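You operate a simulated robot arm through the tools that you are given. There is no shell and no other tool. Be economical: measure what you need, move in short steps, check, and stop when the job is done.

You are at the controls of a simulated two-armed robot. One attempt, no reset.

TASK
Warm the orange collar on post five past 45 C, then stop.
Fine: first move the white collar out of the yellow field onto a free white ring; posts switch on, step till the board first shows more than that, switch off. Where these are worked on the way, their far stop is far enough and under half their travel is too little: posts switch.

Only the result counts: the job must be done as asked and must still hold three seconds after the hand-in. Knocking over, shifting, dropping, spilling or breaking anything else fails it.

THE ROBOT
Two 7-joint arms with three-finger grippers on one trunk, on a base that drives. Base frame: it is fixed to the floor where the robot stands at the start and does not move with it; the origin is under the middle of the robot, x ahead of it, y to its left, z up. Units: m, degrees, N and s.
The left shoulder is at the start at [0.024, 0.154, 1.047], the right one opposite. With the tool pointing down near the work surface each hand reaches from about 0.1 to 0.6 m from the robot's upright axis, wherever it stands, measured 20 degrees to its own side. Places, roughly: post five [0.5, 0.1, 0.9]; post heater [0.7, 0, 0.9]; posts switch [0.4, -0.3, 0.7]. Payload 2.69 kg a hand.
The TCP of each hand is the grasp point between the finger pads, 0.029 m short of the fingertips. In the tool frame z runs along the fingers and y along their closing line. The gripper opens to 0.12 m. The gripper's body begins 0.078 m behind the TCP.
Orientation is that of the tool frame in the base frame, as a unit quaternion [x, y, z, w]. With the fingers straight down and closing along the base's y, the tool's x points along the base's -x, its y along +y and its z along -z.

THE INTERFACE
- The arms move only by the tool arm_command. It takes "left_steps", "right_steps" or both (then of equal length, played together; a hand with none holds still); each is a list of rows, each an object of numbers (a shift or turn left out is 0, a gripper value left out holds the last): "claw": the finger opening in mm, from 0 to 120; "tx", "ty", "tz": the shift along the tool's x, y, z in mm; "ax", "ay", "az": the turn, a rotation vector about the tool's x, y, z in degrees. In form: [{"claw": .., "tx": .., "ty": .., "tz": .., "ax": .., "ay": .., "az": ..}, ...]. A call has 1 to 8 rows; each row is the pose to reach, as a shift and turn from the pose commanded when the call began, along the tool's axes at that moment. A row lasts 0.2 s, in which the tool goes at most 0.05 m and 8.6 degrees; a call with a longer step from one row to the next is refused whole, and so is a gripper value outside its range. A pose out of reach is approached as far as the arm can. The call stops where the force on the tool passes 40 N (or 10 N more than at its start, if that is more) or the arm is blocked; 0.2 s more then pass. The fingers move at their own pace and stop on an object; they squeeze with about 26 N. The grip force told is the motor's: it shows also when the fingers shut on nothing. Time passes only in rows, and 0.2 s behind the last, so rows that repeat a pose let the fingers close. It gives the time, the measured TCP pose, the force on the tool (base axes), the opening and the grip force at its end, in the units of the frame above (readings bear some noise), with the torque about the TCP (base axes, N m) and any sound that the robot's microphone picked up.
- Cameras (640 x 400 px; columns grow to the right, rows downward): "scene" is now at [0.1196, -0.0002, 1.2325]; the picture's right is [0.11, -0.99, 0.00], its down [-0.29, -0.03, -0.96] and it looks along [0.95, 0.10, -0.29] (base axes); focal length 214 px, centre (320, 200). "left" rides on the left gripper at [0.063, 0, -0.104] in its tool frame; the picture's right is [-0.01, 1.00, 0.00], its down [-0.83, 0.00, -0.56] and it looks along [-0.56, 0.00, 0.83] (tool axes); focal length 275 px, centre (320, 200). "right" rides on the right gripper at [0.063, 0, -0.104] in its tool frame; the picture's right is [0.00, 1.00, 0.00], its down [-0.83, 0.00, -0.56] and it looks along [-0.56, 0.00, 0.83] (tool axes); focal length 275 px, centre (320, 200). There is no depth. A picture from a camera that has moved, and an enlarged one, comes with that camera's place and axes in the base frame and with its lens. The place of the scene camera against the robot may be out by one fixed shift of up to 0.018 m in any direction.
- snapshot(camera): a new picture of that camera. The clock stands still meanwhile.
- lift_body(by): slides the trunk up (or, below 0, down) by that many m; the arms and the scene camera ride with it, the base frame stays. It gives what a move gives, with no picture.
- roll_base(legs): drives the robot by 1 to 6 legs, each [ahead, left, turn to the left] in m, m and degrees, along the robot's own axes; the way and the turn of a leg run together, so that a leg with both is an arc; at most 1.5 m and 180 degrees a leg. The arms and the cameras ride along, it lands a little off, and it stops where it bumps. It gives what a move gives.
- turn_head(pan, tilt): turns the head with the scene camera to pan (to the left, within 80 degrees either way) and tilt (down, from -29 to 69), counted from straight ahead of the robot. It gives what a move gives.
- enlarge(camera, box): a new picture of the part [left, top, right, bottom] of that camera's present view, enlarged. The clock stands still meanwhile.
- close_job(): hands the job in; it is judged then, once.

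Work in short steps. Places have to be worked out from the pictures, the camera data and where the tool is seen: move nearer, look again, correct. Check each grasp and each placing, and mend what went wrong. You have 120 turns and 100 pictures in all, those below and enlarged ones among them. Open the grippers and draw the arms clear of the work before you hand the job in, unless the task says otherwise; then end with one line.

The tools are called after ">>>" as a command line: name --argument value ..., lists and objects as JSON in quotes. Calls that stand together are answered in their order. arm_command: Moves the arms, as the interface text tells. Its arguments: {"type":"object","properties":{"left_steps":{"type":"array","items":{"type":"object","properties":{"claw":{"type":"number"},"tx":{"type":"number"},"ty":{"type":"number"},"tz":{"type":"number"},"ax":{"type":"number"},"ay":{"type":"number"},"az":{"type":"number"}}}},"right_steps":{"type":"array","items":{"type":"object","properties":{"claw":{"type":"number"},"tx":{"type":"number"},"ty":{"type":"number"},"tz":{"type":"number"},"ax":{"type":"number"},"ay":{"type":"number"},"az":{"type":"number"}}}}},"required":[]} The other tools are called the same way: lift_body (by) slides the trunk up or down; roll_base (legs) drives the base; turn_head (pan, tilt) turns the head that bears the scene camera; snapshot (camera) takes a picture; enlarge (camera, box) takes an enlarged picture of a part of a camera's view; close_job () hands the job in.

At the start:

```text
time_s: 0.0
left_tool_pos: [0.2915, 0.1805, 1.1864]
left_tool_rot: [0.0, 1.0, 0.0, 0.0]
left_contact_force: [-0.7, 0.2, -1.0]
left_wrist_torque: [-0.01, 0.0, 0.01]
left_finger_gap: 0.12
left_finger_force: 0.0
right_tool_pos: [0.2781, -0.0442, 1.2044]
right_tool_rot: [0.0, 1.0, 0.001, 0.0]
right_contact_force: [-0.3, 0.0, 0.5]
right_wrist_torque: [0.0, 0.01, 0.02]
right_finger_gap: 0.1197
right_finger_force: 0.1
trunk travel left (down, up): [-0.41, 0.028]
robot x, y, heading: [-0.0012, 0.0025, -0.1]
head pan, tilt: [6.2, 17.1]
```

scene: 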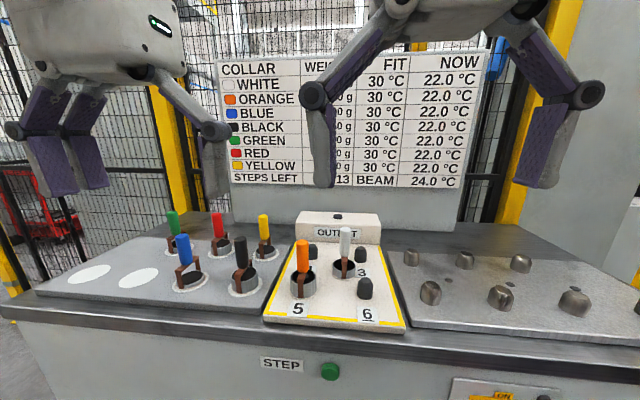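
right: 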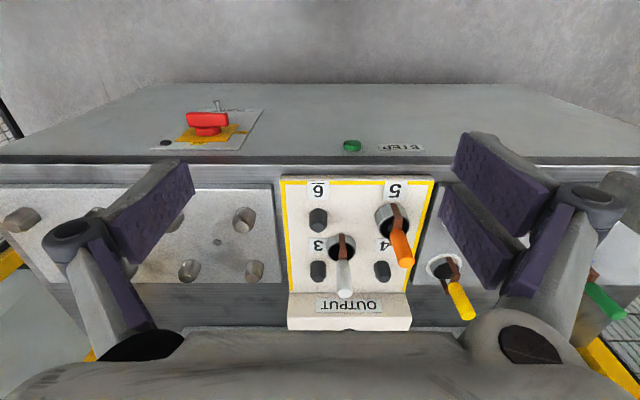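
left: 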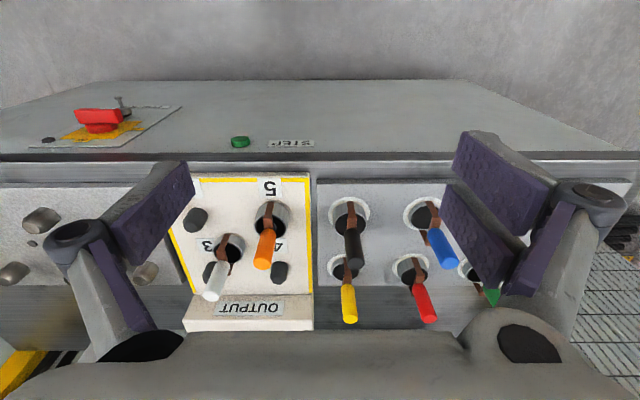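

The board, field and rings are visible, but the switch lies low and right. I'll enlarge the board and the work surface first.

>>> enlarge --camera "scene" --box '[210, 50, 500, 200]'

>>> enlarge --camera "scene" --box '[30, 190, 430, 400]'

>>> turn_head --pan -20 --tilt 50

```text
2.21 times, centred on (355, 125) of scene
camera zoom: at [0.1196, -0.0002, 1.2325], right [0.11, -0.99, 0.0], down [-0.29, -0.03, -0.96], along [0.95, 0.1, -0.29], focal length 473 px, centre (243, 366)
```

zoom: 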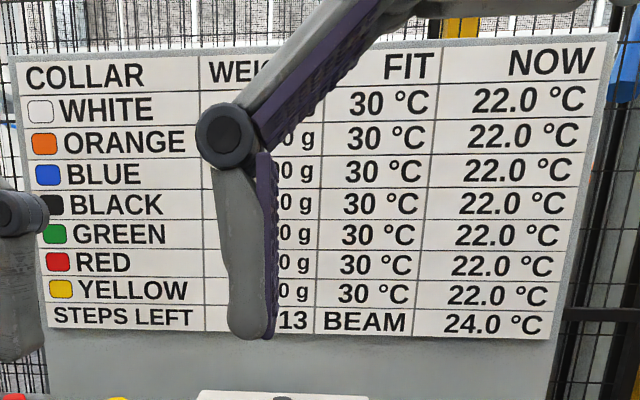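

```text
1.60 times, centred on (230, 295) of scene
camera zoom: at [0.1196, -0.0002, 1.2325], right [0.11, -0.99, 0.0], down [-0.29, -0.03, -0.96], along [0.95, 0.1, -0.29], focal length 343 px, centre (464, 48)
```

zoom: 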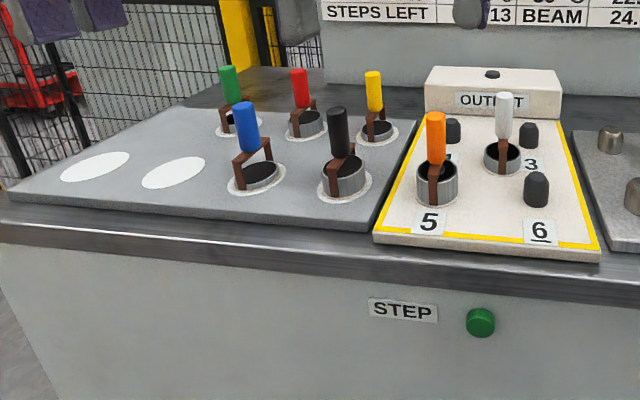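

```text
time_s: 1.0
left_tool_pos: [0.293, 0.1804, 1.1857]
left_tool_rot: [-0.001, 1.0, 0.0, -0.001]
left_contact_force: [0.7, 0.5, -0.6]
left_wrist_torque: [0.01, -0.01, -0.03]
left_finger_gap: 0.1202
left_finger_force: 0.0
right_tool_pos: [0.2797, -0.0475, 1.2029]
right_tool_rot: [0.001, 1.0, 0.0, -0.001]
right_contact_force: [47.1, -44.3, -17.4]
right_wrist_torque: [4.93, 4.03, 3.23]
right_finger_gap: 0.1198
right_finger_force: 0.1
trunk travel left (down, up): [-0.41, 0.028]
robot x, y, heading: [-0.0005, -0.0043, -0.1]
head pan, tilt: [-20.0, 50.0]
```

The right hand now reads a force; perhaps the head touches it. I look.

>>> snapshot --camera "scene"

>>> snapshot --camera "right"

```text
94 pictures are left
camera scene: at [0.1131, -0.0334, 1.2073], right [-0.26, -0.97, 0.0], down [-0.52, 0.14, -0.84], along [0.81, -0.22, -0.54], focal length 214 px, centre (320, 200)
```

scene: 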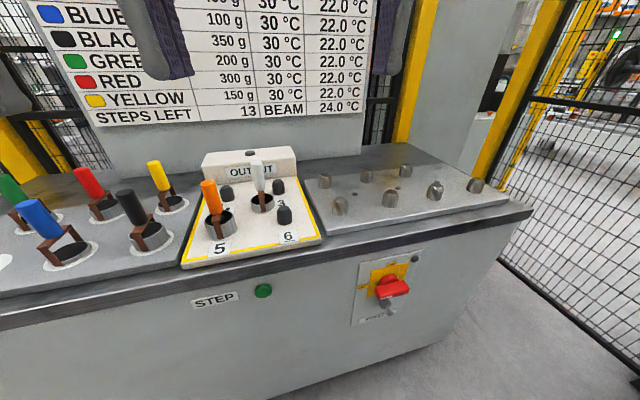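

```text
93 pictures are left
camera right: at [0.218, -0.0457, 1.3079], right [0.0, 1.0, 0.0], down [0.83, 0.0, 0.56], along [0.56, 0.0, -0.83], focal length 275 px, centre (320, 200)
```

right: 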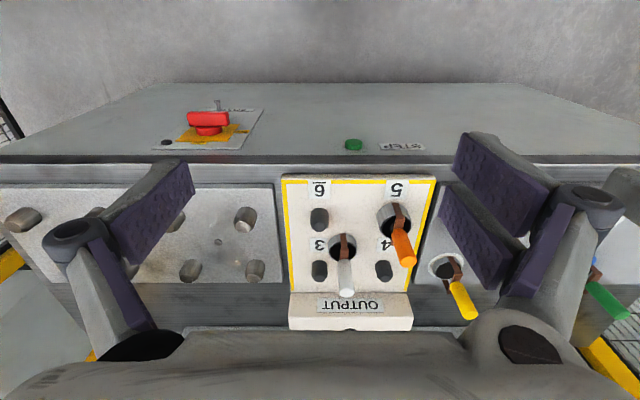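

The head seems to press against the right arm. I move the right hand ahead and to the right, clear of the head.

>>> arm_command --right_steps '[{"tx": -30, "ty": -20}, {"tx": -40, "ty": -60}, {"tx": -40, "ty": -105}, {"tx": -40, "ty": -150}, {"tx": -40, "ty": -190}, {"tx": -40, "ty": -190}]'

>>> enlarge --camera "scene" --box '[340, 240, 440, 335]'

```text
time_s: 2.4
left_tool_pos: [0.2926, 0.1803, 1.1867]
left_tool_rot: [0.0, 1.0, 0.0, 0.0]
left_contact_force: [-0.6, -0.4, -0.3]
left_wrist_torque: [-0.03, -0.01, -0.02]
left_finger_gap: 0.12
left_finger_force: 0.1
right_tool_pos: [0.3288, -0.2236, 1.1815]
right_tool_rot: [0.0, 1.0, 0.001, 0.0]
right_contact_force: [-0.4, 0.6, 0.3]
right_wrist_torque: [-0.02, 0.01, -0.01]
right_finger_gap: 0.12
right_finger_force: 0.0
right hand out of reach, approached as far as the arm can: row 4, 5, 6
trunk travel left (down, up): [-0.41, 0.028]
robot x, y, heading: [0.0012, 0.0077, 0.0]
head pan, tilt: [-20.0, 50.0]
```

```text
4.21 times, centred on (390, 288) of scene
camera zoom: at [0.099, -0.0363, 1.1823], right [-0.34, -0.94, 0.0], down [-0.72, 0.26, -0.64], along [0.6, -0.22, -0.77], focal length 903 px, centre (25, -168)
```

zoom: 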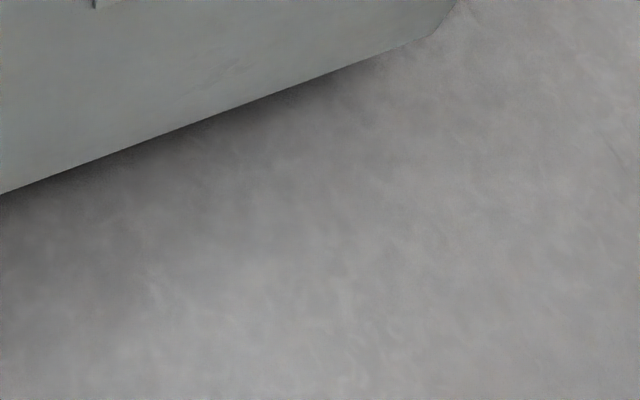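

Force is gone and the head is at its tilt now. Take a fresh view.

>>> snapshot --camera "scene"

>>> snapshot --camera "right"

```text
91 pictures are left
camera scene: at [0.099, -0.0363, 1.1823], right [-0.34, -0.94, 0.0], down [-0.72, 0.26, -0.64], along [0.6, -0.22, -0.77], focal length 214 px, centre (320, 200)
```

scene: 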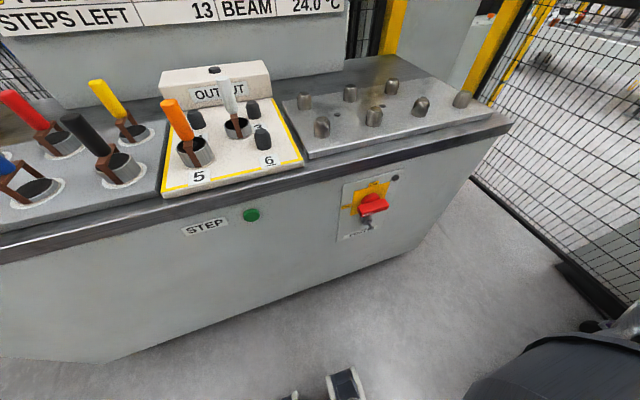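

```text
90 pictures are left
camera right: at [0.2672, -0.2239, 1.2863], right [0.0, 1.0, 0.0], down [0.83, 0.0, 0.56], along [0.56, 0.0, -0.83], focal length 275 px, centre (320, 200)
```

right: 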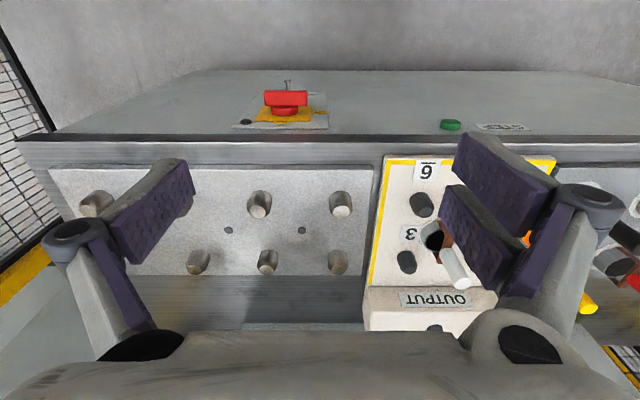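

The switch is a red rotary handle on the front face. Enlarge it.

>>> enlarge --camera "scene" --box '[325, 160, 425, 250]'

>>> enlarge --camera "right" --box '[220, 70, 340, 145]'

>>> enlarge --camera "scene" --box '[0, 60, 320, 260]'

```text
4.44 times, centred on (375, 205) of scene
camera zoom: at [0.099, -0.0363, 1.1823], right [-0.34, -0.94, 0.0], down [-0.72, 0.26, -0.64], along [0.6, -0.22, -0.77], focal length 953 px, centre (76, 178)
```

zoom: 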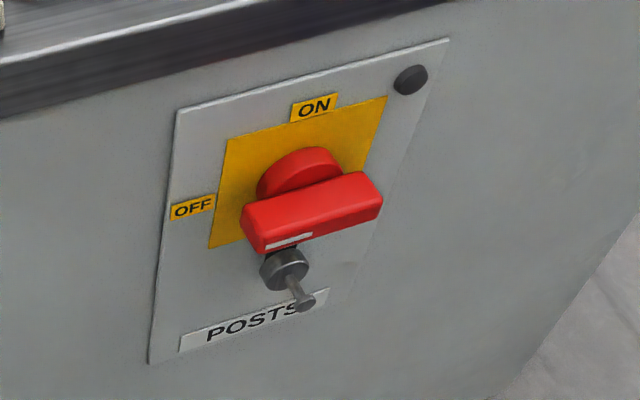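

```text
5.33 times, centred on (280, 108) of right
camera zoom: at [0.2672, -0.2239, 1.2863], right [0.0, 1.0, 0.0], down [0.83, 0.0, 0.56], along [0.56, 0.0, -0.83], focal length 1468 px, centre (533, 693)
```

zoom: 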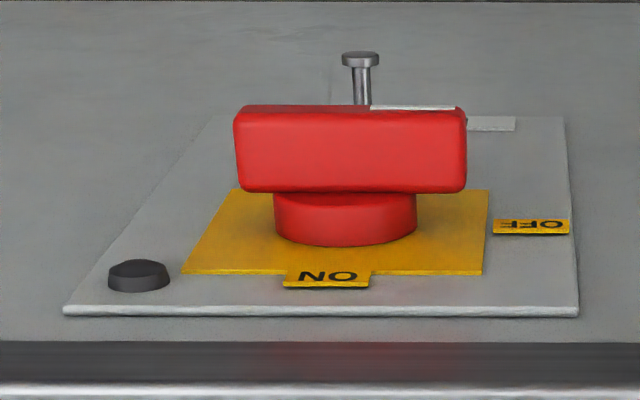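

```text
2.00 times, centred on (160, 160) of scene
camera zoom: at [0.099, -0.0363, 1.1823], right [-0.34, -0.94, 0.0], down [-0.72, 0.26, -0.64], along [0.6, -0.22, -0.77], focal length 429 px, centre (640, 280)
```

zoom: 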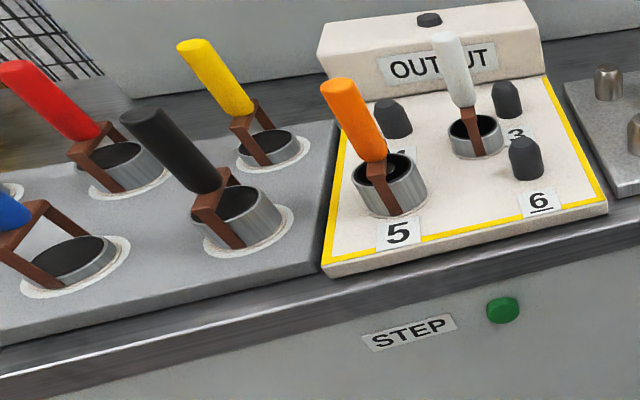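

Switch: handle at OFF (left), ON is up, with a spring-pin thing below it. White collar handle's tip I triangulate near [0.616, 0, 1.0], orange near [0.549, 0.09, 0.99], free rings near [0.545, 0.53] and [0.545, 0.68]. I drive 0.1 m ahead for reach and look along the left side.

>>> roll_base --legs '[[0.1, 0, 0]]'

>>> turn_head --pan 15 --tilt 35

>>> snapshot --camera "scene"

>>> snapshot --camera "left"

```text
time_s: 3.5
left_tool_pos: [0.3927, 0.1803, 1.1863]
left_tool_rot: [-0.001, 1.0, -0.001, 0.0]
left_contact_force: [0.3, -0.1, -0.1]
left_wrist_torque: [0.03, 0.02, -0.01]
left_finger_gap: 0.12
left_finger_force: 0.1
right_tool_pos: [0.4293, -0.2254, 1.1822]
right_tool_rot: [0.0, 1.0, 0.0, 0.0]
right_contact_force: [0.5, 1.0, -0.3]
right_wrist_torque: [0.0, 0.06, -0.02]
right_finger_gap: 0.1197
right_finger_force: 0.0
trunk travel left (down, up): [-0.41, 0.028]
robot x, y, heading: [0.0961, 0.001, -0.0]
head pan, tilt: [-20.0, 50.0]
```

```text
time_s: 4.5
left_tool_pos: [0.3924, 0.181, 1.1858]
left_tool_rot: [-0.001, 1.0, -0.001, 0.0]
left_contact_force: [-0.1, 1.3, -0.4]
left_wrist_torque: [-0.03, -0.04, -0.01]
left_finger_gap: 0.1199
left_finger_force: 0.1
right_tool_pos: [0.4288, -0.2236, 1.1823]
right_tool_rot: [0.0, 1.0, 0.001, 0.0]
right_contact_force: [0.1, -0.5, -0.5]
right_wrist_torque: [-0.03, -0.03, 0.02]
right_finger_gap: 0.1199
right_finger_force: 0.0
trunk travel left (down, up): [-0.41, 0.028]
robot x, y, heading: [0.0976, -0.0034, -0.1]
head pan, tilt: [15.0, 35.0]
```

```text
86 pictures are left
camera scene: at [0.2119, 0.0124, 1.2039], right [0.26, -0.97, 0.0], down [-0.55, -0.15, -0.82], along [0.79, 0.21, -0.57], focal length 214 px, centre (320, 200)
```

scene: 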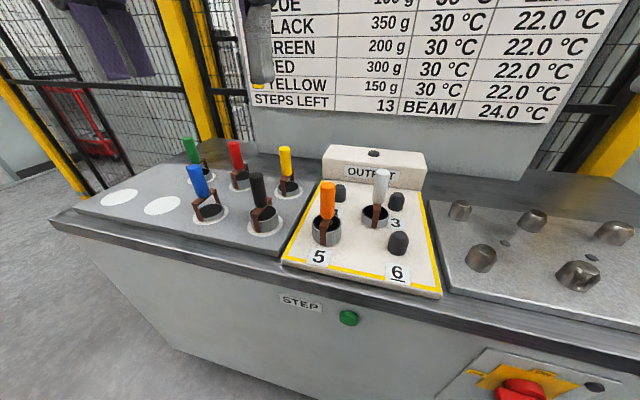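

```text
85 pictures are left
camera left: at [0.3298, 0.18, 1.2915], right [0.0, 1.0, 0.0], down [0.83, 0.0, 0.56], along [0.56, 0.0, -0.83], focal length 275 px, centre (320, 200)
```

left: 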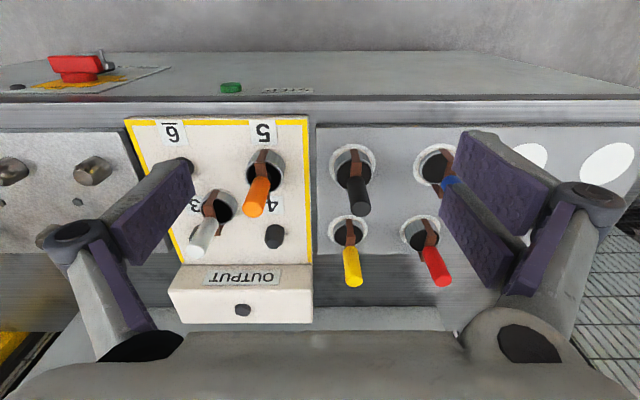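

White stands between posts 3-6 (not on a post); its handle tip is at about [0.614, 0.004, 1.0]. I bring the left hand above it with the fingers part-open.

>>> arm_command --left_steps '[{"claw": 60, "tx": -32, "ty": -25}, {"tx": -64, "ty": -51}, {"tx": -96, "ty": -76}, {"tx": -128, "ty": -102, "tz": 10}, {"tx": -160, "ty": -127, "tz": 25}, {"tx": -192, "ty": -153, "tz": 40}, {"tx": -222, "ty": -177, "tz": 60}, {"tx": -222, "ty": -177, "tz": 76}]'

>>> snapshot --camera "left"

>>> snapshot --camera "scene"

```text
time_s: 6.3
left_tool_pos: [0.5696, 0.0126, 1.1006]
left_tool_rot: [0.0, 1.0, -0.001, 0.001]
left_contact_force: [-0.4, 0.4, -0.7]
left_wrist_torque: [0.01, -0.01, 0.02]
left_finger_gap: 0.0596
left_finger_force: 0.0
left hand out of reach, approached as far as the arm can: row 5, 6, 7, 8
right_tool_pos: [0.4279, -0.223, 1.1814]
right_tool_rot: [0.0, 1.0, 0.001, 0.001]
right_contact_force: [-0.2, -0.3, 0.3]
right_wrist_torque: [0.01, -0.01, 0.02]
right_finger_gap: 0.1201
right_finger_force: 0.0
trunk travel left (down, up): [-0.41, 0.028]
robot x, y, heading: [0.1006, 0.0032, -0.2]
head pan, tilt: [15.0, 35.0]
```

```text
84 pictures are left
camera left: at [0.506, 0.0111, 1.2063], right [0.0, 1.0, 0.0], down [0.83, 0.0, 0.56], along [0.56, 0.0, -0.83], focal length 275 px, centre (320, 200)
```

left: 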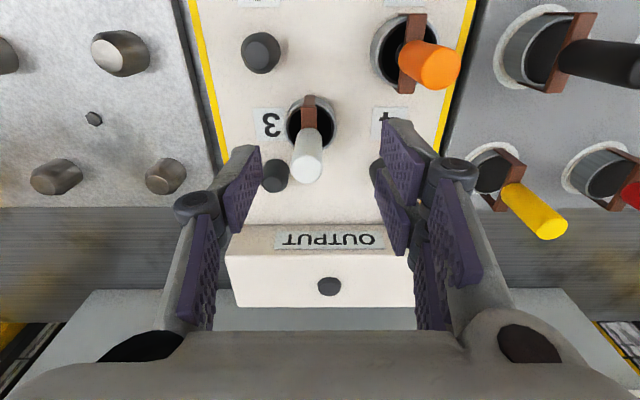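

```text
83 pictures are left
camera scene: at [0.2111, 0.0124, 1.2042], right [0.26, -0.97, 0.0], down [-0.55, -0.15, -0.82], along [0.79, 0.21, -0.57], focal length 214 px, centre (320, 200)
```

scene: 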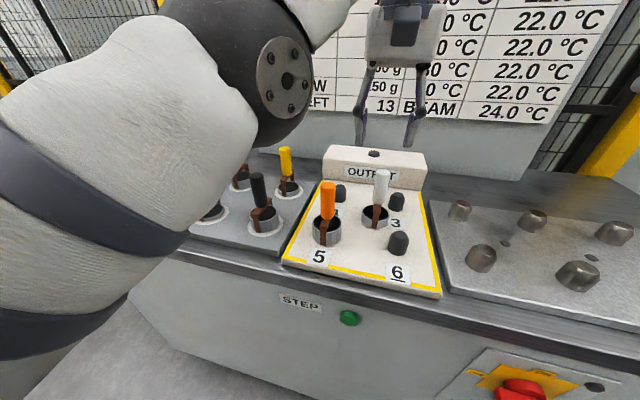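

The hand fell 45 mm short of reach. I drive 0.08 m further ahead (fingertips are above all handles).

>>> roll_base --legs '[[0.08, -0.01, 0]]'

```text
time_s: 7.4
left_tool_pos: [0.65, 0.0018, 1.1001]
left_tool_rot: [-0.001, 1.0, 0.0, 0.0]
left_contact_force: [0.7, 0.2, 0.2]
left_wrist_torque: [0.02, 0.08, -0.04]
left_finger_gap: 0.06
left_finger_force: 0.1
right_tool_pos: [0.5088, -0.2341, 1.182]
right_tool_rot: [0.0, 1.0, 0.0, 0.0]
right_contact_force: [0.4, 0.0, -0.3]
right_wrist_torque: [0.0, 0.04, 0.0]
right_finger_gap: 0.1198
right_finger_force: 0.1
trunk travel left (down, up): [-0.41, 0.028]
robot x, y, heading: [0.1787, -0.0063, -0.1]
head pan, tilt: [15.0, 35.0]
```

Now bring it back 36 mm over the white handle and check how the command base behaves.

>>> arm_command --left_steps '[{"tx": 36, "ty": -2}, {"tx": 36, "ty": -2, "tz": 20}]'

>>> snapshot --camera "left"

```text
time_s: 8.0
left_tool_pos: [0.617, -0.0006, 1.0779]
left_tool_rot: [-0.001, 1.0, -0.003, -0.003]
left_contact_force: [0.5, -0.9, 0.1]
left_wrist_torque: [-0.01, 0.02, -0.01]
left_finger_gap: 0.0599
left_finger_force: 0.2
right_tool_pos: [0.5113, -0.2346, 1.181]
right_tool_rot: [0.001, 1.0, 0.001, -0.003]
right_contact_force: [1.0, -0.8, -0.2]
right_wrist_torque: [0.03, 0.03, 0.0]
right_finger_gap: 0.12
right_finger_force: 0.1
trunk travel left (down, up): [-0.41, 0.028]
robot x, y, heading: [0.1811, -0.0111, 0.0]
head pan, tilt: [15.0, 35.0]
```

```text
82 pictures are left
camera left: at [0.5537, -0.0003, 1.183], right [0.0, 1.0, 0.0], down [0.83, 0.0, 0.55], along [0.55, 0.0, -0.83], focal length 275 px, centre (320, 200)
```

left: 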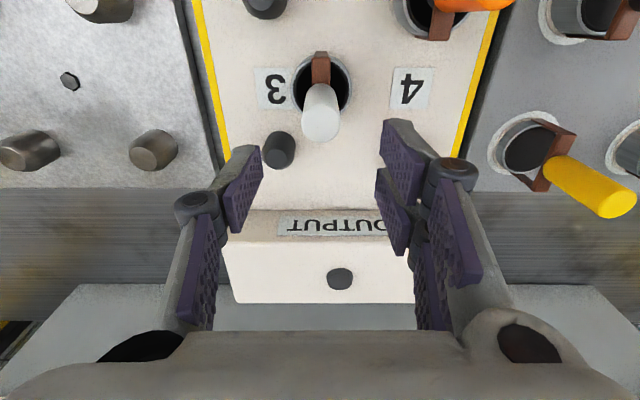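

Tip lies at about [0.614, 0, 1.0]; the hand is well centred. Descend to z ≈ 0.98.

>>> arm_command --left_steps '[{"tx": 3, "tz": 30}, {"tx": 3, "tz": 60}, {"tx": 3, "tz": 85}, {"tx": 3, "tz": 97}, {"tx": 3, "tz": 97}]'

>>> snapshot --camera "left"

>>> snapshot --camera "scene"

```text
time_s: 9.2
left_tool_pos: [0.6091, 0.0, 0.9832]
left_tool_rot: [0.0, 1.0, 0.0, 0.001]
left_contact_force: [-0.6, 0.4, -0.6]
left_wrist_torque: [0.01, 0.0, -0.02]
left_finger_gap: 0.0601
left_finger_force: 0.1
right_tool_pos: [0.5083, -0.2341, 1.1819]
right_tool_rot: [0.0, 1.0, 0.0, 0.0]
right_contact_force: [0.7, 0.0, -0.4]
right_wrist_torque: [-0.03, 0.01, -0.02]
right_finger_gap: 0.1203
right_finger_force: 0.1
trunk travel left (down, up): [-0.41, 0.028]
robot x, y, heading: [0.1774, -0.0086, 0.0]
head pan, tilt: [15.0, 35.0]
```

```text
81 pictures are left
camera left: at [0.5466, -0.0006, 1.0886], right [0.0, 1.0, 0.0], down [0.83, 0.0, 0.56], along [0.56, 0.0, -0.83], focal length 275 px, centre (320, 200)
```

left: 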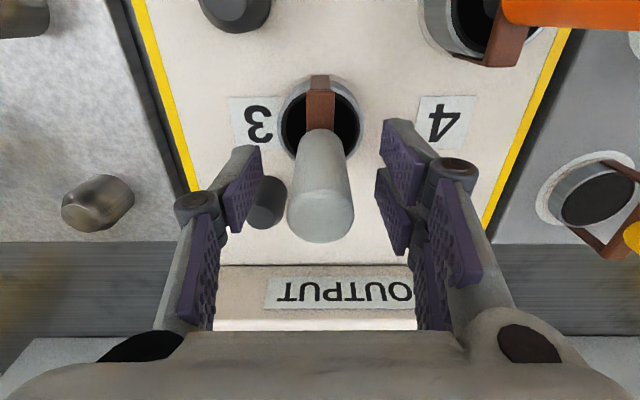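

```text
80 pictures are left
camera scene: at [0.2943, 0.0038, 1.2167], right [0.26, -0.97, 0.0], down [-0.44, -0.12, -0.89], along [0.86, 0.23, -0.45], focal length 214 px, centre (320, 200)
```

scene: 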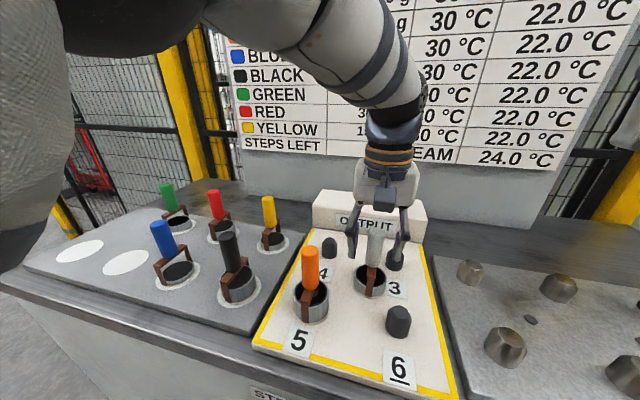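

The handle is between the pads, about 5 mm ahead of centre. Shift 5 mm ahead and close.

>>> arm_command --left_steps '[{"tx": -5}, {"tx": -5, "claw": 0}, {"tx": -5}, {"tx": -5}]'

>>> snapshot --camera "left"

```text
time_s: 10.2
left_tool_pos: [0.6146, 0.0002, 0.9859]
left_tool_rot: [0.0, 1.0, 0.0, 0.001]
left_contact_force: [2.0, -0.3, 3.4]
left_wrist_torque: [0.07, 0.0, -0.01]
left_finger_gap: 0.0261
left_finger_force: 25.9
right_tool_pos: [0.5082, -0.2346, 1.1821]
right_tool_rot: [0.001, 1.0, 0.0, 0.0]
right_contact_force: [-0.1, 0.5, 0.6]
right_wrist_torque: [0.02, 0.0, -0.02]
right_finger_gap: 0.1199
right_finger_force: 0.0
trunk travel left (down, up): [-0.41, 0.028]
robot x, y, heading: [0.1793, -0.0115, 0.2]
head pan, tilt: [15.0, 35.0]
```

```text
79 pictures are left
camera left: at [0.5518, -0.0004, 1.0891], right [0.0, 1.0, 0.0], down [0.83, 0.0, 0.56], along [0.56, 0.0, -0.83], focal length 275 px, centre (320, 200)
```

left: 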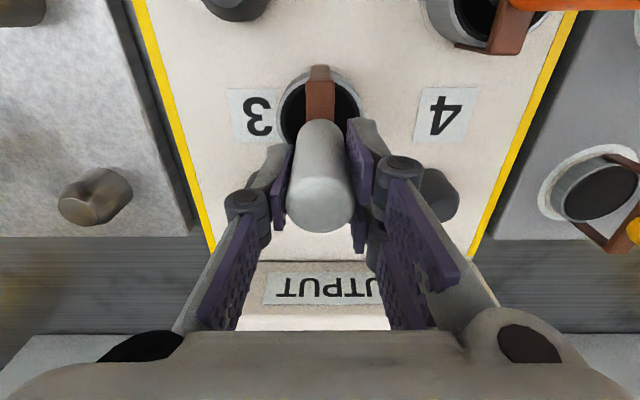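

Gripped at 26 mm. Lift slowly.

>>> arm_command --left_steps '[{"tz": -10}, {"tz": -25}, {"tz": -45}, {"tz": -75}, {"tz": -105}, {"tz": -130}, {"tz": -130}]'

>>> snapshot --camera "scene"

```text
time_s: 11.8
left_tool_pos: [0.6148, -0.0004, 1.1143]
left_tool_rot: [0.001, 1.0, 0.0, 0.001]
left_contact_force: [-0.3, 0.6, -5.8]
left_wrist_torque: [0.0, -0.04, 0.01]
left_finger_gap: 0.026
left_finger_force: 25.9
right_tool_pos: [0.5083, -0.2346, 1.1805]
right_tool_rot: [0.0, 1.0, 0.0, 0.0]
right_contact_force: [-0.3, -1.1, -0.4]
right_wrist_torque: [0.01, 0.02, 0.04]
right_finger_gap: 0.1201
right_finger_force: 0.0
trunk travel left (down, up): [-0.41, 0.028]
robot x, y, heading: [0.1803, -0.0126, 0.1]
head pan, tilt: [15.0, 35.0]
```

```text
78 pictures are left
camera scene: at [0.2915, 0.005, 1.2063], right [0.28, -0.96, 0.0], down [-0.53, -0.16, -0.83], along [0.8, 0.24, -0.55], focal length 214 px, centre (320, 200)
```

scene: 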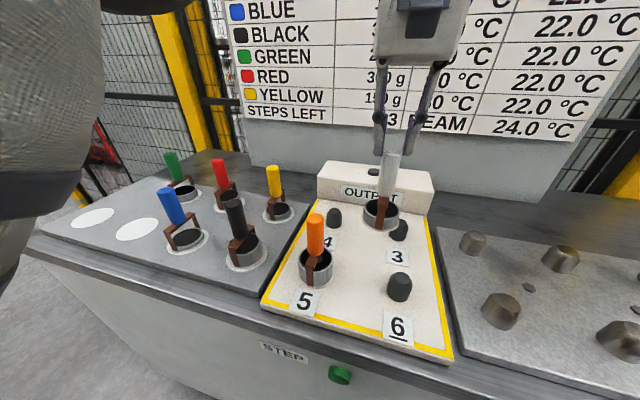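

White is lifted clear (≈5.8 N). I raise it more and pull it back toward the robot before driving left.

>>> arm_command --left_steps '[{"tx": 20, "tz": -25}, {"tx": 40, "tz": -50}, {"tx": 60, "tz": -75}, {"tx": 80, "tz": -95}, {"tx": 100, "tz": -95}, {"tx": 100, "tz": -95}]'

>>> roll_base --legs '[[0, 0.2, 0], [0, 0.2, 0]]'

>>> snapshot --camera "scene"

>>> snapshot --camera "left"

```text
time_s: 13.2
left_tool_pos: [0.5146, 0.0009, 1.2084]
left_tool_rot: [0.0, 1.0, 0.0, 0.001]
left_contact_force: [0.5, 0.4, -5.4]
left_wrist_torque: [-0.02, -0.04, 0.0]
left_finger_gap: 0.0265
left_finger_force: 26.1
right_tool_pos: [0.5086, -0.2339, 1.1827]
right_tool_rot: [0.001, 1.0, 0.0, 0.0]
right_contact_force: [0.0, 0.5, -0.2]
right_wrist_torque: [0.0, 0.0, -0.02]
right_finger_gap: 0.1198
right_finger_force: 0.1
trunk travel left (down, up): [-0.41, 0.028]
robot x, y, heading: [0.1768, -0.0065, -0.2]
head pan, tilt: [15.0, 35.0]
```

```text
time_s: 17.1
left_tool_pos: [0.5153, 0.3998, 1.2087]
left_tool_rot: [0.001, 1.0, -0.001, 0.0]
left_contact_force: [-0.9, 0.8, -5.4]
left_wrist_torque: [0.02, -0.02, 0.01]
left_finger_gap: 0.0262
left_finger_force: 26.0
right_tool_pos: [0.5087, 0.1647, 1.1835]
right_tool_rot: [0.0, 1.0, 0.001, -0.001]
right_contact_force: [-0.5, -1.0, -0.2]
right_wrist_torque: [-0.01, -0.03, 0.01]
right_finger_gap: 0.1202
right_finger_force: 0.0
trunk travel left (down, up): [-0.41, 0.028]
robot x, y, heading: [0.1789, 0.3911, 0.0]
head pan, tilt: [15.0, 35.0]
```

```text
77 pictures are left
camera scene: at [0.2932, 0.4066, 1.213], right [0.3, -0.95, 0.0], down [-0.47, -0.14, -0.87], along [0.83, 0.26, -0.49], focal length 214 px, centre (320, 200)
```

scene: 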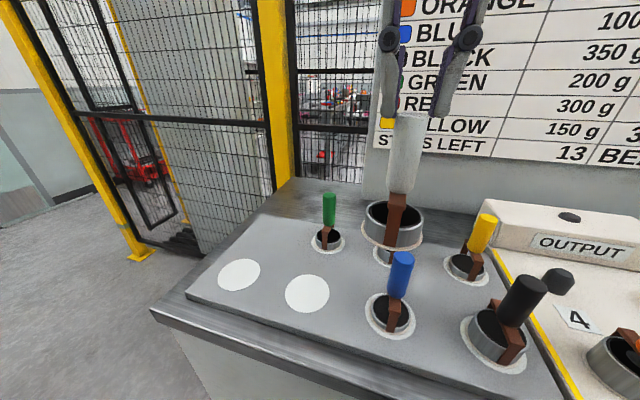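

```text
76 pictures are left
camera left: at [0.4518, 0.3992, 1.3135], right [0.01, 1.0, 0.0], down [0.83, 0.0, 0.56], along [0.56, 0.0, -0.83], focal length 275 px, centre (320, 200)
```

left: 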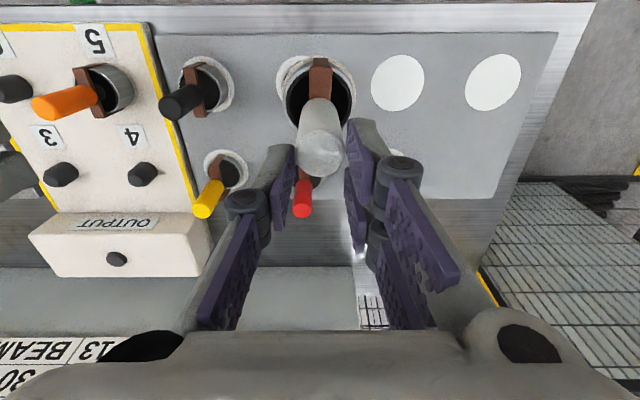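

Ring A lies at about [0.538, 0.516]. Carry the collar over it and part way down.

>>> arm_command --left_steps '[{"tx": -10, "ty": 39}, {"tx": -20, "ty": 78}, {"tx": -32, "ty": 116}, {"tx": -32, "ty": 116, "tz": 40}, {"tx": -32, "ty": 116, "tz": 80}, {"tx": -32, "ty": 116, "tz": 120}, {"tx": -32, "ty": 116, "tz": 150}, {"tx": -32, "ty": 116, "tz": 150}]'

>>> snapshot --camera "scene"

>>> snapshot --camera "left"

```text
time_s: 18.9
left_tool_pos: [0.546, 0.514, 1.0586]
left_tool_rot: [0.0, 1.0, -0.001, 0.001]
left_contact_force: [0.4, 0.2, -5.0]
left_wrist_torque: [0.02, -0.02, -0.02]
left_finger_gap: 0.0262
left_finger_force: 26.0
right_tool_pos: [0.5089, 0.1648, 1.1831]
right_tool_rot: [0.0, 1.0, 0.0, 0.0]
right_contact_force: [0.7, -0.3, -0.3]
right_wrist_torque: [0.02, -0.01, 0.0]
right_finger_gap: 0.1199
right_finger_force: 0.1
trunk travel left (down, up): [-0.41, 0.028]
robot x, y, heading: [0.179, 0.3912, -0.1]
head pan, tilt: [15.0, 35.0]
```

```text
75 pictures are left
camera scene: at [0.2914, 0.4021, 1.204], right [0.26, -0.97, 0.0], down [-0.55, -0.15, -0.82], along [0.79, 0.21, -0.57], focal length 214 px, centre (320, 200)
```

scene: 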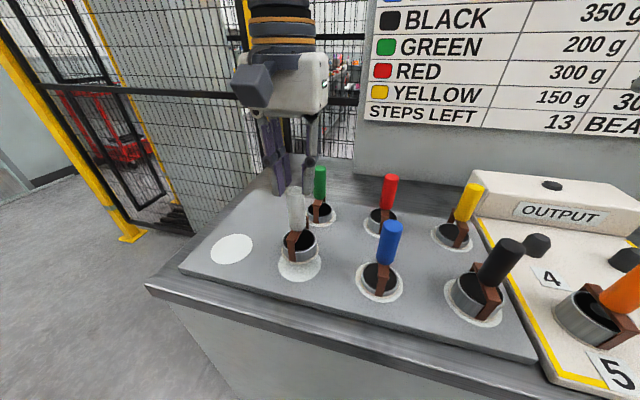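

```text
74 pictures are left
camera left: at [0.4838, 0.5146, 1.1634], right [0.0, 1.0, 0.0], down [0.83, 0.0, 0.56], along [0.56, 0.0, -0.83], focal length 275 px, centre (320, 200)
```

left: 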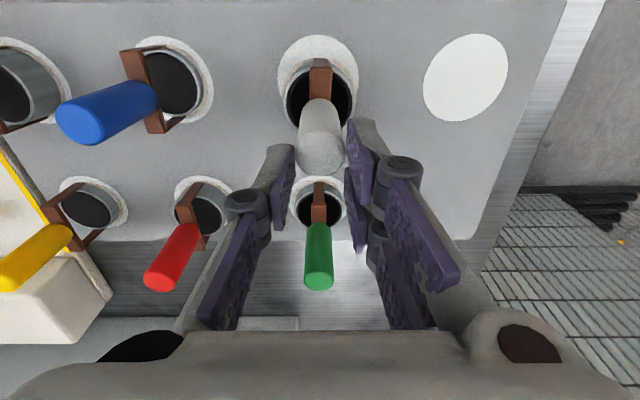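

Collar is centred over ring A within a few mm. Descend most of the way.

>>> arm_command --left_steps '[{"tz": 25}, {"tz": 45}, {"tz": 60}, {"tz": 60}]'

>>> snapshot --camera "scene"

```text
time_s: 19.9
left_tool_pos: [0.546, 0.5126, 0.9986]
left_tool_rot: [0.001, 1.0, 0.0, 0.0]
left_contact_force: [-5.8, -2.8, 21.7]
left_wrist_torque: [-0.06, 0.08, -0.08]
left_finger_gap: 0.0257
left_finger_force: 25.8
right_tool_pos: [0.5065, 0.1637, 1.1826]
right_tool_rot: [0.0, 1.0, 0.001, 0.001]
right_contact_force: [0.3, 0.0, -0.4]
right_wrist_torque: [0.01, 0.0, 0.04]
right_finger_gap: 0.1198
right_finger_force: 0.0
trunk travel left (down, up): [-0.41, 0.028]
robot x, y, heading: [0.1812, 0.3915, 0.1]
head pan, tilt: [15.0, 35.0]
```

```text
73 pictures are left
camera scene: at [0.2897, 0.4013, 1.2041], right [0.26, -0.97, 0.0], down [-0.55, -0.15, -0.82], along [0.79, 0.21, -0.57], focal length 214 px, centre (320, 200)
```

scene: 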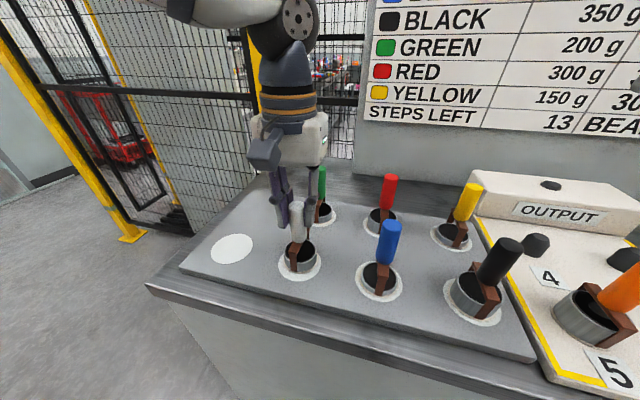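

It is touching down (≈22 N). Relieve 3 mm, then view before release.

>>> arm_command --left_steps '[{"tz": -3}, {"tz": -3}]'

>>> enlarge --camera "scene" --box '[200, 160, 440, 310]'

>>> snapshot --camera "left"

```text
time_s: 20.5
left_tool_pos: [0.5461, 0.5154, 0.9995]
left_tool_rot: [0.0, 1.0, 0.0, -0.001]
left_contact_force: [0.2, -0.2, -5.7]
left_wrist_torque: [0.02, 0.04, 0.03]
left_finger_gap: 0.026
left_finger_force: 26.1
right_tool_pos: [0.5086, 0.1643, 1.1826]
right_tool_rot: [0.001, 1.0, 0.001, 0.0]
right_contact_force: [-0.3, -0.6, 0.5]
right_wrist_torque: [0.02, 0.03, 0.01]
right_finger_gap: 0.1201
right_finger_force: 0.0
trunk travel left (down, up): [-0.41, 0.028]
robot x, y, heading: [0.1784, 0.3918, 0.0]
head pan, tilt: [15.0, 35.0]
```

```text
2.67 times, centred on (320, 235) of scene
camera zoom: at [0.2921, 0.4022, 1.2035], right [0.26, -0.97, 0.0], down [-0.55, -0.15, -0.82], along [0.79, 0.21, -0.57], focal length 572 px, centre (320, 107)
```

zoom: 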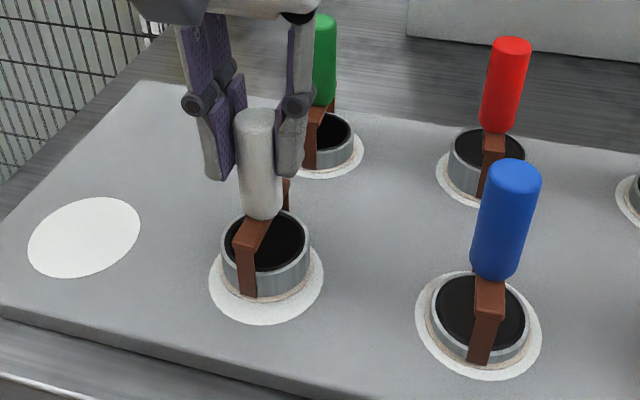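

```text
71 pictures are left
camera left: at [0.4843, 0.5149, 1.105], right [0.0, 1.0, 0.0], down [0.83, 0.0, 0.55], along [0.55, 0.0, -0.83], focal length 275 px, centre (320, 200)
```

left: 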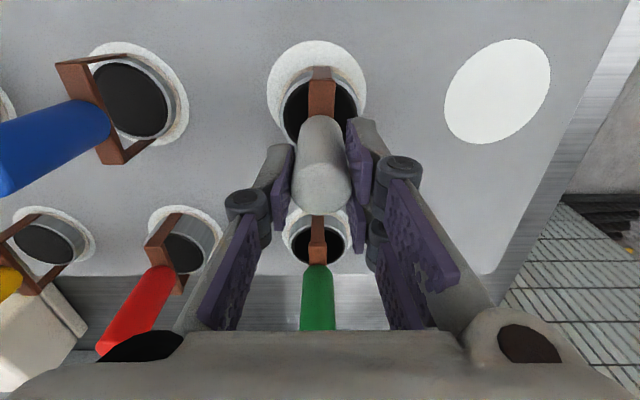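

Just hanging free; the collar is ~5 mm far of ring centre. Nudge 5 mm toward the robot, then set down.

>>> arm_command --left_steps '[{"tx": 3, "tz": -3}, {"tx": 6, "tz": -2}, {"tx": 6, "tz": 1}, {"tx": 6, "tz": 2}]'

>>> enlarge --camera "scene" --box '[200, 160, 440, 310]'

```text
time_s: 21.5
left_tool_pos: [0.5416, 0.5152, 0.9997]
left_tool_rot: [0.0, 1.0, -0.001, 0.0]
left_contact_force: [0.3, 0.0, -5.3]
left_wrist_torque: [0.01, 0.0, -0.01]
left_finger_gap: 0.0258
left_finger_force: 26.5
right_tool_pos: [0.5085, 0.1654, 1.1817]
right_tool_rot: [0.001, 1.0, 0.001, 0.0]
right_contact_force: [0.4, -0.1, 0.5]
right_wrist_torque: [0.0, -0.01, 0.0]
right_finger_gap: 0.12
right_finger_force: 0.1
trunk travel left (down, up): [-0.41, 0.028]
robot x, y, heading: [0.1788, 0.39, 0.1]
head pan, tilt: [15.0, 35.0]
```

```text
2.67 times, centred on (320, 235) of scene
camera zoom: at [0.2916, 0.4021, 1.2039], right [0.26, -0.97, 0.0], down [-0.55, -0.15, -0.82], along [0.79, 0.21, -0.57], focal length 572 px, centre (320, 107)
```

zoom: 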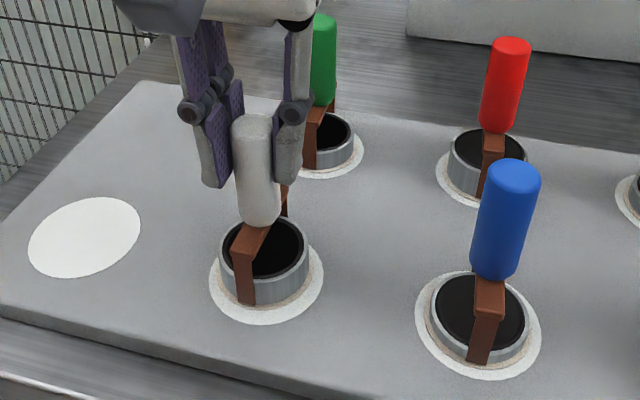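

Centred. Still hanging by a hair, so lower in 1 mm steps.

>>> arm_command --left_steps '[{"tz": 1}, {"tz": 2}, {"tz": 2}]'

```text
time_s: 22.3
left_tool_pos: [0.539, 0.516, 0.9984]
left_tool_rot: [0.0, 1.0, -0.002, 0.003]
left_contact_force: [2.1, 1.0, 18.7]
left_wrist_torque: [0.03, 0.44, -0.01]
left_finger_gap: 0.0261
left_finger_force: 26.2
right_tool_pos: [0.5071, 0.1641, 1.1833]
right_tool_rot: [0.001, 1.0, 0.001, 0.001]
right_contact_force: [-0.3, -0.7, -0.2]
right_wrist_torque: [0.0, 0.01, 0.01]
right_finger_gap: 0.1201
right_finger_force: 0.1
trunk travel left (down, up): [-0.41, 0.028]
robot x, y, heading: [0.179, 0.392, -0.1]
head pan, tilt: [15.0, 35.0]
```

It stands on the plate. Relieve 1 mm, open, and rise straight up.

>>> arm_command --left_steps '[{"tz": -1}, {"tz": -1, "claw": 60}, {"tz": -1}, {"tz": -1}, {"tz": -30}, {"tz": -70}, {"tz": -110}, {"tz": -140}]'

>>> snapshot --camera "scene"

>>> snapshot --camera "left"

```text
time_s: 24.1
left_tool_pos: [0.5392, 0.5148, 1.1381]
left_tool_rot: [0.0, 1.0, 0.0, 0.001]
left_contact_force: [0.2, 0.3, -0.3]
left_wrist_torque: [0.0, -0.03, -0.02]
left_finger_gap: 0.0602
left_finger_force: 0.0
right_tool_pos: [0.5077, 0.1647, 1.1831]
right_tool_rot: [0.001, 1.0, 0.001, 0.0]
right_contact_force: [-0.1, 0.0, 0.2]
right_wrist_torque: [0.02, -0.04, -0.01]
right_finger_gap: 0.1204
right_finger_force: 0.1
trunk travel left (down, up): [-0.41, 0.028]
robot x, y, heading: [0.1817, 0.3868, -0.0]
head pan, tilt: [15.0, 35.0]
```

```text
69 pictures are left
camera scene: at [0.2912, 0.4019, 1.204], right [0.26, -0.97, 0.0], down [-0.55, -0.15, -0.82], along [0.79, 0.21, -0.57], focal length 214 px, centre (320, 200)
```

scene: 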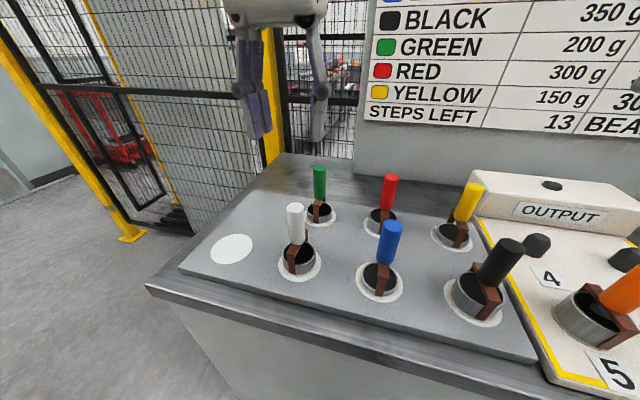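

```text
68 pictures are left
camera left: at [0.4769, 0.515, 1.243], right [0.0, 1.0, 0.0], down [0.83, 0.0, 0.56], along [0.56, 0.0, -0.83], focal length 275 px, centre (320, 200)
```

left: 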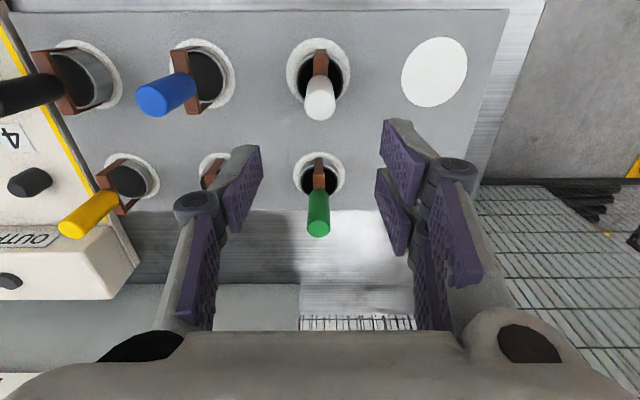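

White stands well on its ring. Now back off and to the right toward the switch, keeping hands high.

>>> roll_base --legs '[[-0.35, 0, 0], [0, -0.45, 0]]'

>>> turn_head --pan -15 --tilt 30

>>> snapshot --camera "scene"

```text
time_s: 30.0
left_tool_pos: [0.194, 0.0669, 1.1374]
left_tool_rot: [-0.003, 1.0, 0.0, 0.001]
left_contact_force: [-0.3, 0.0, 0.3]
left_wrist_torque: [0.02, 0.01, 0.0]
left_finger_gap: 0.0599
left_finger_force: 0.0
right_tool_pos: [0.1629, -0.2834, 1.1818]
right_tool_rot: [-0.001, 1.0, 0.002, 0.0]
right_contact_force: [1.0, 0.3, 0.0]
right_wrist_torque: [0.04, 0.03, -0.01]
right_finger_gap: 0.1198
right_finger_force: 0.2
trunk travel left (down, up): [-0.41, 0.028]
robot x, y, heading: [-0.1649, -0.0611, -0.1]
head pan, tilt: [15.0, 35.0]
```

```text
time_s: 30.9
left_tool_pos: [0.1938, 0.067, 1.1376]
left_tool_rot: [-0.002, 1.0, -0.001, 0.001]
left_contact_force: [-0.3, 1.1, 0.0]
left_wrist_torque: [-0.02, 0.0, 0.01]
left_finger_gap: 0.0602
left_finger_force: 0.1
right_tool_pos: [0.1627, -0.2836, 1.1815]
right_tool_rot: [-0.001, 1.0, 0.001, 0.0]
right_contact_force: [0.0, -0.5, 0.7]
right_wrist_torque: [-0.01, -0.02, -0.01]
right_finger_gap: 0.1203
right_finger_force: 0.2
trunk travel left (down, up): [-0.41, 0.028]
robot x, y, heading: [-0.168, -0.0611, 0.0]
head pan, tilt: [-15.0, 30.0]
```

```text
67 pictures are left
camera scene: at [-0.0524, -0.0932, 1.2117], right [-0.26, -0.97, 0.0], down [-0.48, 0.13, -0.87], along [0.84, -0.22, -0.5], focal length 214 px, centre (320, 200)
```

scene: 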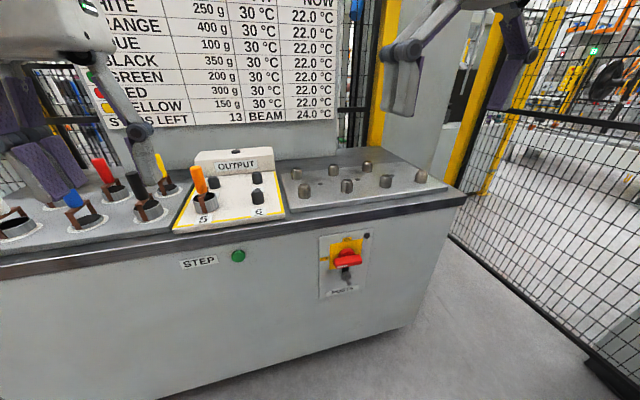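

The switch handle is at about [0.39, -0.29, 0.74]; STEP button about [0.435, 0.018, 0.775]; orange weighs 400 g. I lower the trunk 0.2 m and start tipping the right hand forward.

>>> lift_body --by -0.2

>>> arm_command --right_steps '[{"ay": -8, "claw": 80}, {"ay": -16}, {"ay": -24}, {"ay": -32}, {"ay": -40}, {"ay": -48}, {"ay": -56}, {"ay": -64}]'

>>> arm_command --right_steps '[{"ay": -8}, {"ay": -16}, {"ay": -24}, {"ay": -26}]'

>>> snapshot --camera "scene"

>>> snapshot --camera "right"

```text
time_s: 33.1
left_tool_pos: [0.1927, 0.0678, 0.9364]
left_tool_rot: [-0.001, 1.0, -0.001, 0.001]
left_contact_force: [0.2, 0.4, 0.0]
left_wrist_torque: [0.01, -0.03, -0.03]
left_finger_gap: 0.06
left_finger_force: 0.0
right_tool_pos: [0.2415, -0.2819, 0.8572]
right_tool_rot: [-0.001, 0.984, 0.001, -0.181]
right_contact_force: [0.3, 0.0, 0.9]
right_wrist_torque: [-0.01, 0.0, 0.01]
right_finger_gap: 0.12
right_finger_force: 0.1
trunk travel left (down, up): [-0.21, 0.228]
robot x, y, heading: [-0.1679, -0.0616, 0.4]
head pan, tilt: [-15.0, 30.0]
```

```text
time_s: 34.9
left_tool_pos: [0.1937, 0.0674, 0.9372]
left_tool_rot: [-0.001, 1.0, -0.001, 0.0]
left_contact_force: [1.0, 1.0, 0.5]
left_wrist_torque: [0.01, -0.02, -0.01]
left_finger_gap: 0.0599
left_finger_force: 0.1
right_tool_pos: [0.2408, -0.2822, 0.8567]
right_tool_rot: [-0.001, 0.93, 0.002, 0.368]
right_contact_force: [-0.6, 0.2, 0.7]
right_wrist_torque: [-0.02, 0.0, -0.01]
right_finger_gap: 0.0801
right_finger_force: 0.0
trunk travel left (down, up): [-0.21, 0.228]
robot x, y, heading: [-0.1714, -0.0556, 0.2]
head pan, tilt: [-15.0, 30.0]
```

```text
time_s: 35.9
left_tool_pos: [0.1945, 0.0669, 0.9388]
left_tool_rot: [-0.002, 1.0, 0.0, 0.0]
left_contact_force: [-1.4, 0.3, 0.0]
left_wrist_torque: [0.01, -0.01, 0.01]
left_finger_gap: 0.0599
left_finger_force: 0.1
right_tool_pos: [0.294, -0.2819, 0.9032]
right_tool_rot: [0.0, 0.824, 0.001, 0.567]
right_contact_force: [-0.2, -0.1, 0.5]
right_wrist_torque: [0.0, -0.04, -0.01]
right_finger_gap: 0.0803
right_finger_force: 0.0
right hand out of reach, approached as far as the arm can: row 1, 2, 3, 4
trunk travel left (down, up): [-0.21, 0.228]
robot x, y, heading: [-0.1663, -0.0593, 0.1]
head pan, tilt: [-15.0, 30.0]
```

```text
66 pictures are left
camera scene: at [0.0271, -0.0932, 0.9965], right [-0.26, -0.97, 0.0], down [-0.48, 0.13, -0.87], along [0.84, -0.22, -0.5], focal length 214 px, centre (320, 200)
```

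scene: 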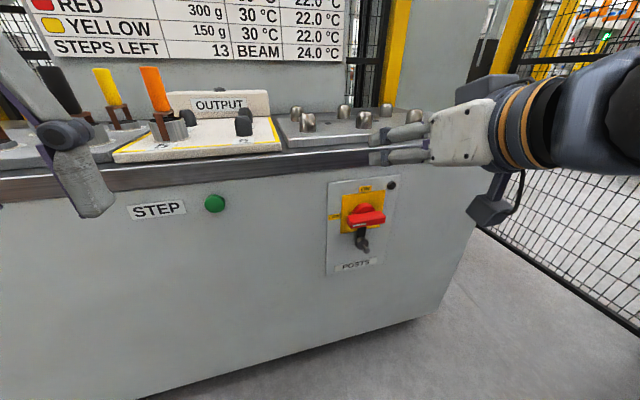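

```text
65 pictures are left
camera right: at [0.1759, -0.2822, 0.8825], right [0.0, 1.0, 0.0], down [-0.22, 0.0, 0.98], along [0.98, 0.0, 0.22], focal length 275 px, centre (320, 200)
```

right: 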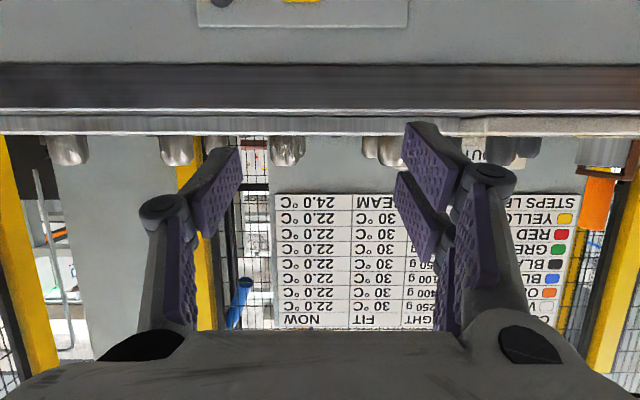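

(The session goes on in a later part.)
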